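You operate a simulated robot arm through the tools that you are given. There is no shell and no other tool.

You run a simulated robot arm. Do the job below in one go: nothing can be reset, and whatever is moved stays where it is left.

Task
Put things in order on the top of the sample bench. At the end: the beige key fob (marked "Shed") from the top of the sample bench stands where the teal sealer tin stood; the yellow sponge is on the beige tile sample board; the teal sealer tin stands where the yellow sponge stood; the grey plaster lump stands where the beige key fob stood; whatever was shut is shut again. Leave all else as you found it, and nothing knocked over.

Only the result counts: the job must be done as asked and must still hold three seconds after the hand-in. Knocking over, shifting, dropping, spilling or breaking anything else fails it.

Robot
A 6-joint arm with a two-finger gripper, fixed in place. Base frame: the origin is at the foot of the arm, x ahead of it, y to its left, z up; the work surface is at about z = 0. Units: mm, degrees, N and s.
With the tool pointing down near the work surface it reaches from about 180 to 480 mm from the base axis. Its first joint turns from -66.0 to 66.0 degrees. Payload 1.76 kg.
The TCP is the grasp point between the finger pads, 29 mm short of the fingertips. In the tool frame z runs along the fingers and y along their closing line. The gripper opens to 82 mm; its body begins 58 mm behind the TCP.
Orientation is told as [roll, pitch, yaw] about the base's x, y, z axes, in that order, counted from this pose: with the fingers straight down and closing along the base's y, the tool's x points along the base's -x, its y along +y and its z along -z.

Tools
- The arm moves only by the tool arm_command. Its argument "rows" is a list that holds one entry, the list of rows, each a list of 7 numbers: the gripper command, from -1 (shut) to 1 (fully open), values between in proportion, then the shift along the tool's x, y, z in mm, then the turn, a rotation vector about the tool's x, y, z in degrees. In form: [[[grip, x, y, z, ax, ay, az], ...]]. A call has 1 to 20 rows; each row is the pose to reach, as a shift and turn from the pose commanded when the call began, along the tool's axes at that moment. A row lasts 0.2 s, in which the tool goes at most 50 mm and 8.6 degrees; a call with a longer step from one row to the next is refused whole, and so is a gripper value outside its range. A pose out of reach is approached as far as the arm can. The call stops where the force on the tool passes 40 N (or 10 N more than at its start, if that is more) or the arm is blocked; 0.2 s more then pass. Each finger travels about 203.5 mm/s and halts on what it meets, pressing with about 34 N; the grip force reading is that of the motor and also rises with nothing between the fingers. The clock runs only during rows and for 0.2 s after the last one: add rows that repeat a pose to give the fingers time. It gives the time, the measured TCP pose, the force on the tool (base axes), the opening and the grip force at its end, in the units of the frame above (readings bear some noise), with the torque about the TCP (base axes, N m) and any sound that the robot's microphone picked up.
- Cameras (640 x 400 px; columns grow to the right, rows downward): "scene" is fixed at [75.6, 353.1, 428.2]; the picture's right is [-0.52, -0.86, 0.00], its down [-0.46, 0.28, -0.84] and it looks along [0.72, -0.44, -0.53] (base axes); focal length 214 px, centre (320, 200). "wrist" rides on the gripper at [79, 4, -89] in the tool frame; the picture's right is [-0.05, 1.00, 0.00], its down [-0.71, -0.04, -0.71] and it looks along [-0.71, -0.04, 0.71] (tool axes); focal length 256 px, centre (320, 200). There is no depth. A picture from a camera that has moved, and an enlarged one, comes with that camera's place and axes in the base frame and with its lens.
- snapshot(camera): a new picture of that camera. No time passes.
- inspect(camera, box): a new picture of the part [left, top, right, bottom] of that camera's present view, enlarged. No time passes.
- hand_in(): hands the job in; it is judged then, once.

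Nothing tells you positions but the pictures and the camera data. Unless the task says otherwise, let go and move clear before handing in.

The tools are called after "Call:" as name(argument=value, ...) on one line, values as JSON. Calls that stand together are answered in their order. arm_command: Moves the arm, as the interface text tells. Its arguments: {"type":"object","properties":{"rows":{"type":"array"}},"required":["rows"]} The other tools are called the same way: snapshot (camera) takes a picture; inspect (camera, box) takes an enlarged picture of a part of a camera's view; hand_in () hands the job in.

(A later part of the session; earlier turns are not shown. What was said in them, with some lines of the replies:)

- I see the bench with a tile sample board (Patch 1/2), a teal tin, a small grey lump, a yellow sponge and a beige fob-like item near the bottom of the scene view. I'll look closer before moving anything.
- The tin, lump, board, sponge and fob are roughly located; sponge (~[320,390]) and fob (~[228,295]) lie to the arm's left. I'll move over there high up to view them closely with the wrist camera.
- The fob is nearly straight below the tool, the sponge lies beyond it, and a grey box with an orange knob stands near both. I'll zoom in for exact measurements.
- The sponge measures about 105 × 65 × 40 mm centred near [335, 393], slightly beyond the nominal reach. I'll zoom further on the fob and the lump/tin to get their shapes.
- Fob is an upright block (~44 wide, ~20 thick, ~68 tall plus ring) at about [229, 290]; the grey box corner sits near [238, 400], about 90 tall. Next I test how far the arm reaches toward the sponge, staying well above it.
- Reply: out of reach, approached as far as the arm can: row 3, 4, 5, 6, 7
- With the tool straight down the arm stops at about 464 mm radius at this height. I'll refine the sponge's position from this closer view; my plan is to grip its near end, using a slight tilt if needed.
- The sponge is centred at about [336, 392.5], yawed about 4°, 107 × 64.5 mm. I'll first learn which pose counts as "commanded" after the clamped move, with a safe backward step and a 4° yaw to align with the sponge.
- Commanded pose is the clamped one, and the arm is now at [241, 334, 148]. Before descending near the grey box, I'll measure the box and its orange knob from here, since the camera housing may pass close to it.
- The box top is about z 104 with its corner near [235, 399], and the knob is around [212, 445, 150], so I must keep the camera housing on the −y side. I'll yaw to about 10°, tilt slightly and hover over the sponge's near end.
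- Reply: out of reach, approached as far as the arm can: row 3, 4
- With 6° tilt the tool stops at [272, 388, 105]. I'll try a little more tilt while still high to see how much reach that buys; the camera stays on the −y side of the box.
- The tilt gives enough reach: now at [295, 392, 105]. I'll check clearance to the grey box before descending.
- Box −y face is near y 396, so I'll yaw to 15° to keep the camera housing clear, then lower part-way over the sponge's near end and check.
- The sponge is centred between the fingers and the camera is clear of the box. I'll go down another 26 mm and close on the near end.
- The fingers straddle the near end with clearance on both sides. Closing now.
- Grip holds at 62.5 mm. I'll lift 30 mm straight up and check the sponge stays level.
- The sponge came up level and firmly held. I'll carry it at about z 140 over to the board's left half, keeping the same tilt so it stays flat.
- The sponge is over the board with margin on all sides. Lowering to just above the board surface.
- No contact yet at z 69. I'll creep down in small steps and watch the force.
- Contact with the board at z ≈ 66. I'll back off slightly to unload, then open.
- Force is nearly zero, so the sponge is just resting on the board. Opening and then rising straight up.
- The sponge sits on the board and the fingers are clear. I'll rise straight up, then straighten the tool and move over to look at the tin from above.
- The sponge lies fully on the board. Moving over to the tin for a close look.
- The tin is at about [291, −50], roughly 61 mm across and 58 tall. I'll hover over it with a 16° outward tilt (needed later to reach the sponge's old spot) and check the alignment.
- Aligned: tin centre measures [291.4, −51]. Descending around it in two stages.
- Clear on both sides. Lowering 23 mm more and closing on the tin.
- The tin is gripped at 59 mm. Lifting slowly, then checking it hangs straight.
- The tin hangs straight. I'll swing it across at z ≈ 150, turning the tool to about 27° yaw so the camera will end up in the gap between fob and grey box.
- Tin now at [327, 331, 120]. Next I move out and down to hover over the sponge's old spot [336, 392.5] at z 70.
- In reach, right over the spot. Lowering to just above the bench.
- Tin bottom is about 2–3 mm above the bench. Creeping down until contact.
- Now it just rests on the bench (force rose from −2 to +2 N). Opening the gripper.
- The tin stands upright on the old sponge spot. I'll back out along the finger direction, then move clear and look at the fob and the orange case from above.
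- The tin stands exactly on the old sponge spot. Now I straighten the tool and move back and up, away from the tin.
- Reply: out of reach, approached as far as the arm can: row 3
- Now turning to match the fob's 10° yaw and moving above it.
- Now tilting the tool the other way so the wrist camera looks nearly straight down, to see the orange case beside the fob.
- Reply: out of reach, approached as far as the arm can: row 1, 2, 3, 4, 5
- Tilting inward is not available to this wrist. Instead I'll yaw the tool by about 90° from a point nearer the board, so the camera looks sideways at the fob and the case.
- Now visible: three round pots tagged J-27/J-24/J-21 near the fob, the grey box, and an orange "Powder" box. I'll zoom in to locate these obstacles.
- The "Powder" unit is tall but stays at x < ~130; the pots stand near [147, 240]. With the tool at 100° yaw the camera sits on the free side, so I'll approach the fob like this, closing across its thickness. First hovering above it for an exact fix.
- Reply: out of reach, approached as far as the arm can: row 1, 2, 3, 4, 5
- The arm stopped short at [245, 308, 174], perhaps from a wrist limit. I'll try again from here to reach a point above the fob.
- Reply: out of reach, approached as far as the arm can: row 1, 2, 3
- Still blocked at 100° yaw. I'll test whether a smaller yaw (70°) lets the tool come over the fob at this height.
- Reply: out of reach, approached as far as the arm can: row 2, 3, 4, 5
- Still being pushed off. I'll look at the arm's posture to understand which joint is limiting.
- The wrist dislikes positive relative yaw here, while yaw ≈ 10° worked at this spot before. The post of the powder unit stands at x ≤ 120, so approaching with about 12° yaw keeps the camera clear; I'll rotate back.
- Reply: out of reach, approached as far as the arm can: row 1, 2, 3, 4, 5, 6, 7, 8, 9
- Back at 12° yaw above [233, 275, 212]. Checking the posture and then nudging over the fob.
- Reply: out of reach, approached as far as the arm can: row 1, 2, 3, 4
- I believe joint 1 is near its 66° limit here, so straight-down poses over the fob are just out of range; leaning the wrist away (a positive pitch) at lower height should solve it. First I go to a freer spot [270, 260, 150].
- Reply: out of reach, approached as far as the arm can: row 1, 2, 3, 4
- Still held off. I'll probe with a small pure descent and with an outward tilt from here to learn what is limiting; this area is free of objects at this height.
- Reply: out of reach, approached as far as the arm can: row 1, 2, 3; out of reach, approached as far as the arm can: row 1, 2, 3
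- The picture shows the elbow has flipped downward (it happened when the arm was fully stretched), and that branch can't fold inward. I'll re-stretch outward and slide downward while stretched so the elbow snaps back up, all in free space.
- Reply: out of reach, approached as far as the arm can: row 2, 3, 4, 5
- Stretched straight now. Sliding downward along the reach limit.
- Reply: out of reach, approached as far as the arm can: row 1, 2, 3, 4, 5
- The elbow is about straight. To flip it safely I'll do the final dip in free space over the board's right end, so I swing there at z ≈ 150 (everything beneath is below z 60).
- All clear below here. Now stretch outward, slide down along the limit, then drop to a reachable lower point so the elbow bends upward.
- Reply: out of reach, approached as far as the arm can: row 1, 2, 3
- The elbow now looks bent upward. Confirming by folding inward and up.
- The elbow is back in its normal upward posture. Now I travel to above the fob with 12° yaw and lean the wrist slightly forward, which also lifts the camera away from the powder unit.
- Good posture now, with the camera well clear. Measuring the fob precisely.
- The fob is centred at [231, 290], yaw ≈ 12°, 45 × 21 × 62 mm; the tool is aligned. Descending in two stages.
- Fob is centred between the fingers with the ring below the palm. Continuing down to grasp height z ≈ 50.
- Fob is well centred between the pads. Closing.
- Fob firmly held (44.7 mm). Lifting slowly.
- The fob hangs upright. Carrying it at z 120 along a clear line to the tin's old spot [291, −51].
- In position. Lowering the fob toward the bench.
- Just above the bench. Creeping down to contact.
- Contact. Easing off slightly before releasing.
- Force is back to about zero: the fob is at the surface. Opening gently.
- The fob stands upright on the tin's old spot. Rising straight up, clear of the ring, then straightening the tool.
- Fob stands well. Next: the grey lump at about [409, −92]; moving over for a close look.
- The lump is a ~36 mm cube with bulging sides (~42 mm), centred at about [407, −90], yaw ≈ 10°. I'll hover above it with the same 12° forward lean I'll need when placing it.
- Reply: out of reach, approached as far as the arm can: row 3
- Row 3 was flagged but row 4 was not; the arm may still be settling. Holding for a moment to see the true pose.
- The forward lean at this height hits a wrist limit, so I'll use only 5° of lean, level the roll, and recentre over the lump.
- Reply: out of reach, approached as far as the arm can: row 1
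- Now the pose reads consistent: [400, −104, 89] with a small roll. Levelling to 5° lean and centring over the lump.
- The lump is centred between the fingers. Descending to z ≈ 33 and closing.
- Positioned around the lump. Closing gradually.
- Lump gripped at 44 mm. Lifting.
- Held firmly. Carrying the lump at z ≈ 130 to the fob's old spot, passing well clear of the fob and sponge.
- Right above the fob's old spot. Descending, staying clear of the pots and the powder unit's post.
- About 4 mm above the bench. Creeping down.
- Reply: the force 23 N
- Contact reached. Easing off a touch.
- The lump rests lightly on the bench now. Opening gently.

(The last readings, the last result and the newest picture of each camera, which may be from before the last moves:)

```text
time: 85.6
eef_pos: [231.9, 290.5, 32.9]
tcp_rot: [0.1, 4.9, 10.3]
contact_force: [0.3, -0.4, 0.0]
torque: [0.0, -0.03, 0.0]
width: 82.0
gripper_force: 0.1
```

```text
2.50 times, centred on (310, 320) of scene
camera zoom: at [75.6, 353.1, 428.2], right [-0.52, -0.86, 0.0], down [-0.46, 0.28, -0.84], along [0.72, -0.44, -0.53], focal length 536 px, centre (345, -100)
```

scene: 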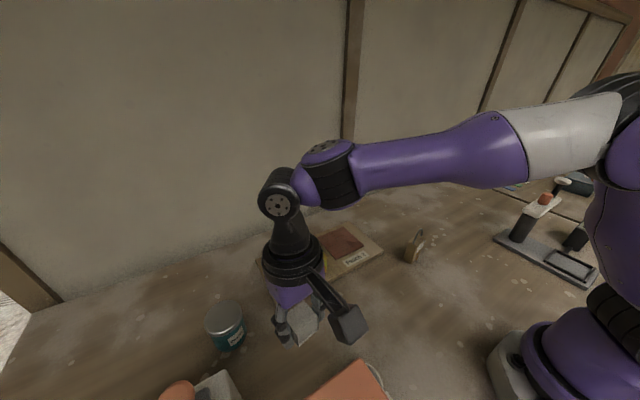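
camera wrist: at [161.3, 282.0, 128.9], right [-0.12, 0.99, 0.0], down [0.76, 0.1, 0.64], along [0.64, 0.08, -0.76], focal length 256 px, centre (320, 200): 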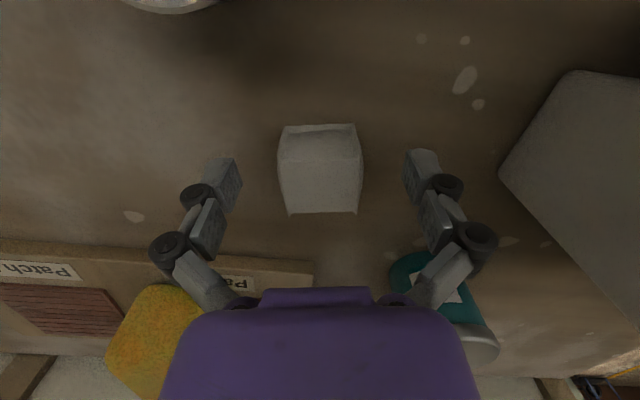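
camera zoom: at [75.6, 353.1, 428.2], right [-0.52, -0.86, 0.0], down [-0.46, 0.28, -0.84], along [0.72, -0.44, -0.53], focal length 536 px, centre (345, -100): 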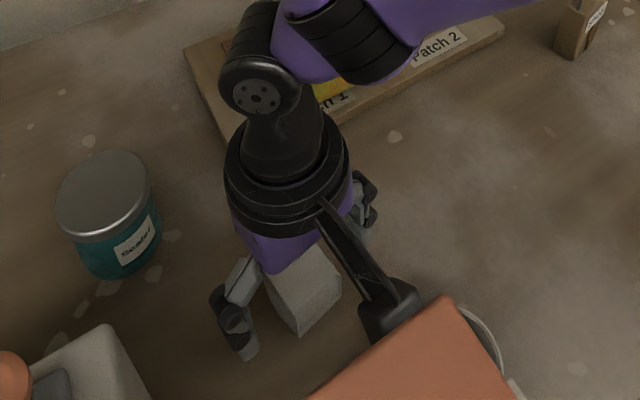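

Released. Rising straight up and straightening.

Call:
arm_command(rows=[[[1, 0.8, 0, -10, 0, 0, 0], [1, 2.5, 0, -29.9, 0, 0, 0], [1, 5.1, 0, -59.8, 0, 0, 0], [1, 8.5, 0, -99.6, 0, 0, 0], [1, 8.5, 0, -120, 0, -4.8, 0], [1, 8.5, 0, -120, 0, -4.8, 0]]])

Call:
snapshot(camera="wrist")

Call:
snapshot(camera="scene")

```text
time: 87.0
eef_pos: [232.5, 290.8, 152.5]
tcp_rot: [0.1, -0.1, 10.2]
contact_force: [-1.0, 0.5, -0.4]
torque: [-0.03, -0.01, -0.01]
width: 82.1
gripper_force: 0.0
```

```text
taken
camera wrist: at [154.7, 280.4, 242.9], right [-0.12, 0.99, 0.0], down [0.7, 0.09, 0.71], along [0.7, 0.09, -0.71], focal length 256 px, centre (320, 200)
```

wrist: 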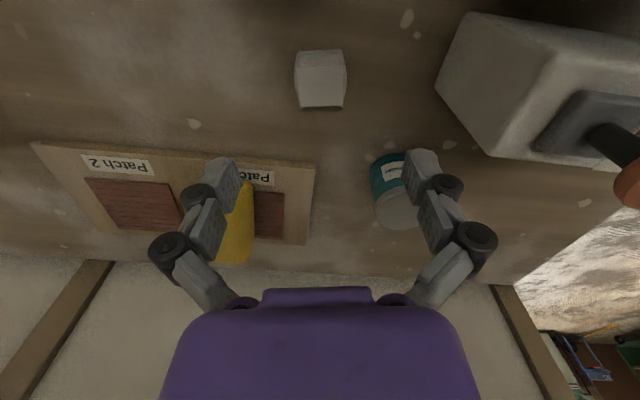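

```text
taken
```

scene: 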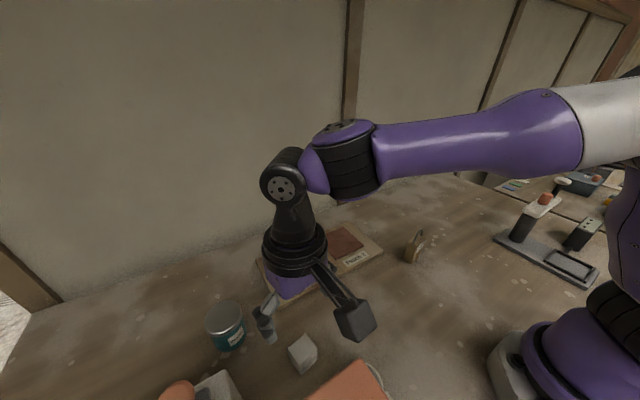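

All four items are placed. I'll withdraw toward the starting area and check the whole scene.

Call:
arm_command(rows=[[[1, -0.6, -30.6, -20, 0, 0, 2], [1, -1.2, -61.2, -40, 0, 0, 4], [1, -1.7, -91.7, -60, 0, 0, 6], [1, -2.3, -122.3, -80, 0, 0, 8], [1, -2.9, -152.9, -100, 0, 0, 10], [1, -2.9, -152.9, -100, 0, 0, 10]]])

Call:
snapshot(camera="wrist")

Call:
snapshot(camera="scene")

Call:
inspect(camera="scene", box=[190, 200, 450, 400])

```text
time: 88.4
eef_pos: [262.0, 140.4, 253.8]
tcp_rot: [-0.1, 0.0, 0.2]
contact_force: [-0.8, 0.5, 0.3]
torque: [0.0, -0.02, -0.01]
width: 82.2
gripper_force: 0.1
```

```text
taken
camera wrist: at [183.6, 144.0, 342.6], right [0.05, 1.0, 0.0], down [0.71, -0.04, 0.71], along [0.71, -0.03, -0.71], focal length 256 px, centre (320, 200)
```

wrist: 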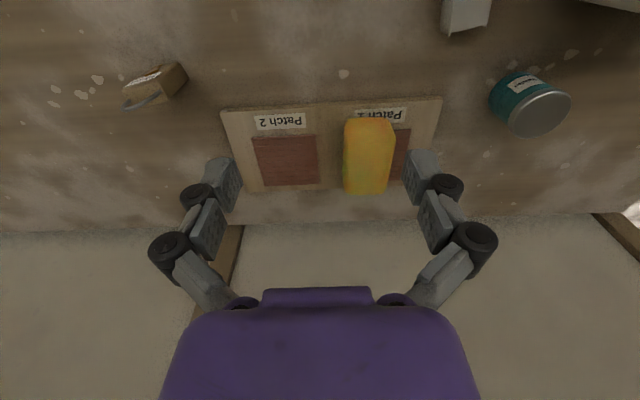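

```text
taken
```

scene: 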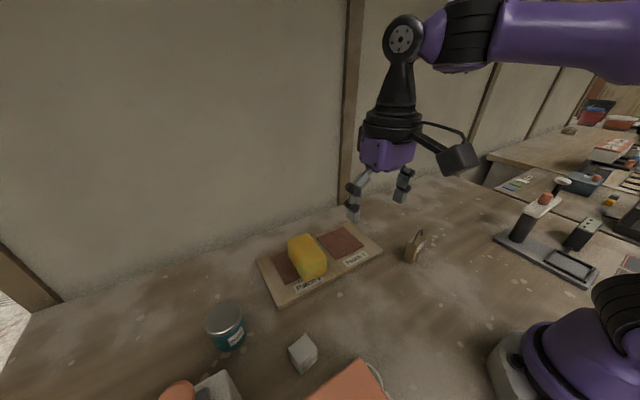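

```text
2.00 times, centred on (320, 300) of scene
camera zoom: at [75.6, 353.1, 428.2], right [-0.52, -0.86, 0.0], down [-0.46, 0.28, -0.84], along [0.72, -0.44, -0.53], focal length 429 px, centre (320, 0)
```

zoom: 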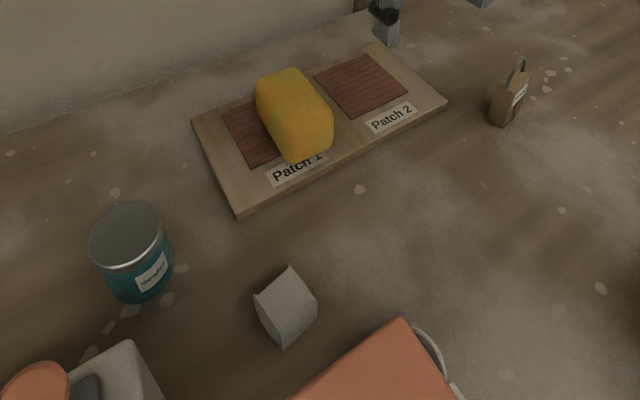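

Everything appears to be in place: tin on the sponge's spot, lump on the fob's spot, fob on the tin's spot, sponge on the board, board unmoved. One last close check of each.

Call:
inspect(camera="scene", box=[380, 210, 450, 280])

Call:
inspect(camera="scene", box=[190, 290, 340, 400])

Call:
inspect(camera="scene", box=[240, 190, 460, 310])

```text
5.71 times, centred on (415, 245) of scene
camera zoom: at [75.6, 353.1, 428.2], right [-0.52, -0.86, 0.0], down [-0.46, 0.28, -0.84], along [0.72, -0.44, -0.53], focal length 1226 px, centre (-223, -57)
```

zoom: 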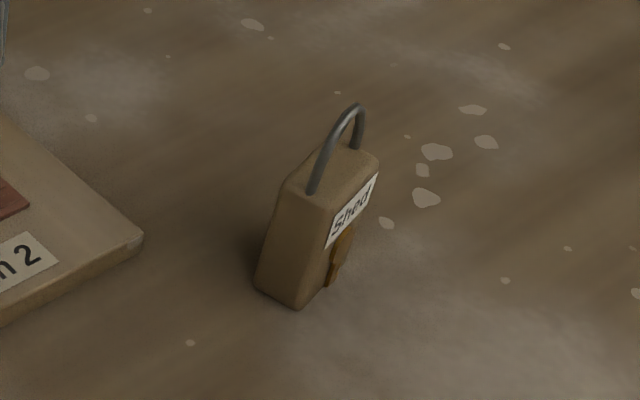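

```text
3.64 times, centred on (265, 345) of scene
camera zoom: at [75.6, 353.1, 428.2], right [-0.52, -0.86, 0.0], down [-0.46, 0.28, -0.84], along [0.72, -0.44, -0.53], focal length 780 px, centre (520, -327)
```

zoom: 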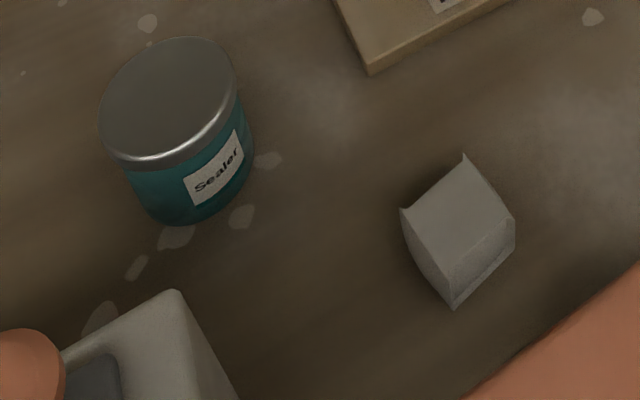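

```text
2.91 times, centred on (350, 250) of scene
camera zoom: at [75.6, 353.1, 428.2], right [-0.52, -0.86, 0.0], down [-0.46, 0.28, -0.84], along [0.72, -0.44, -0.53], focal length 624 px, centre (233, 54)
```

zoom: 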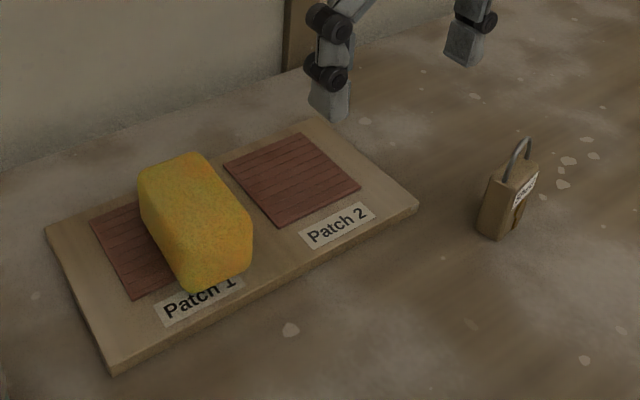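

The fob stands upright on the tin's old spot. The sponge lies flat on the board, which hasn't moved. The tin is shut and stands where the sponge was, and the lump is where the fob stood. The gripper is open and clear, so I'm handing in.

Call:
hand_in()

```text
The job is handed in.
```

The job is handed in, and the final camera check showed everything where you asked. I haven't seen the verdict.

- **Sponge:** it lies flat on the beige tile sample board, mostly over Patch 1. The board's corners are at the same picture positions as at the start.
- **Sealer tin:** it stands upright with its lid on, where the sponge was, within about 2 mm of the sponge's measured centre.
- **Key fob ("Shed"):** it stands upright where the tin was, within about 2 mm.
- **Plaster lump:** it stands where the fob was, within about 2 mm.

Nothing had to be opened, so nothing needed shutting. The arm touched nothing else that I could see or feel. The gripper is open and clear of the bench.
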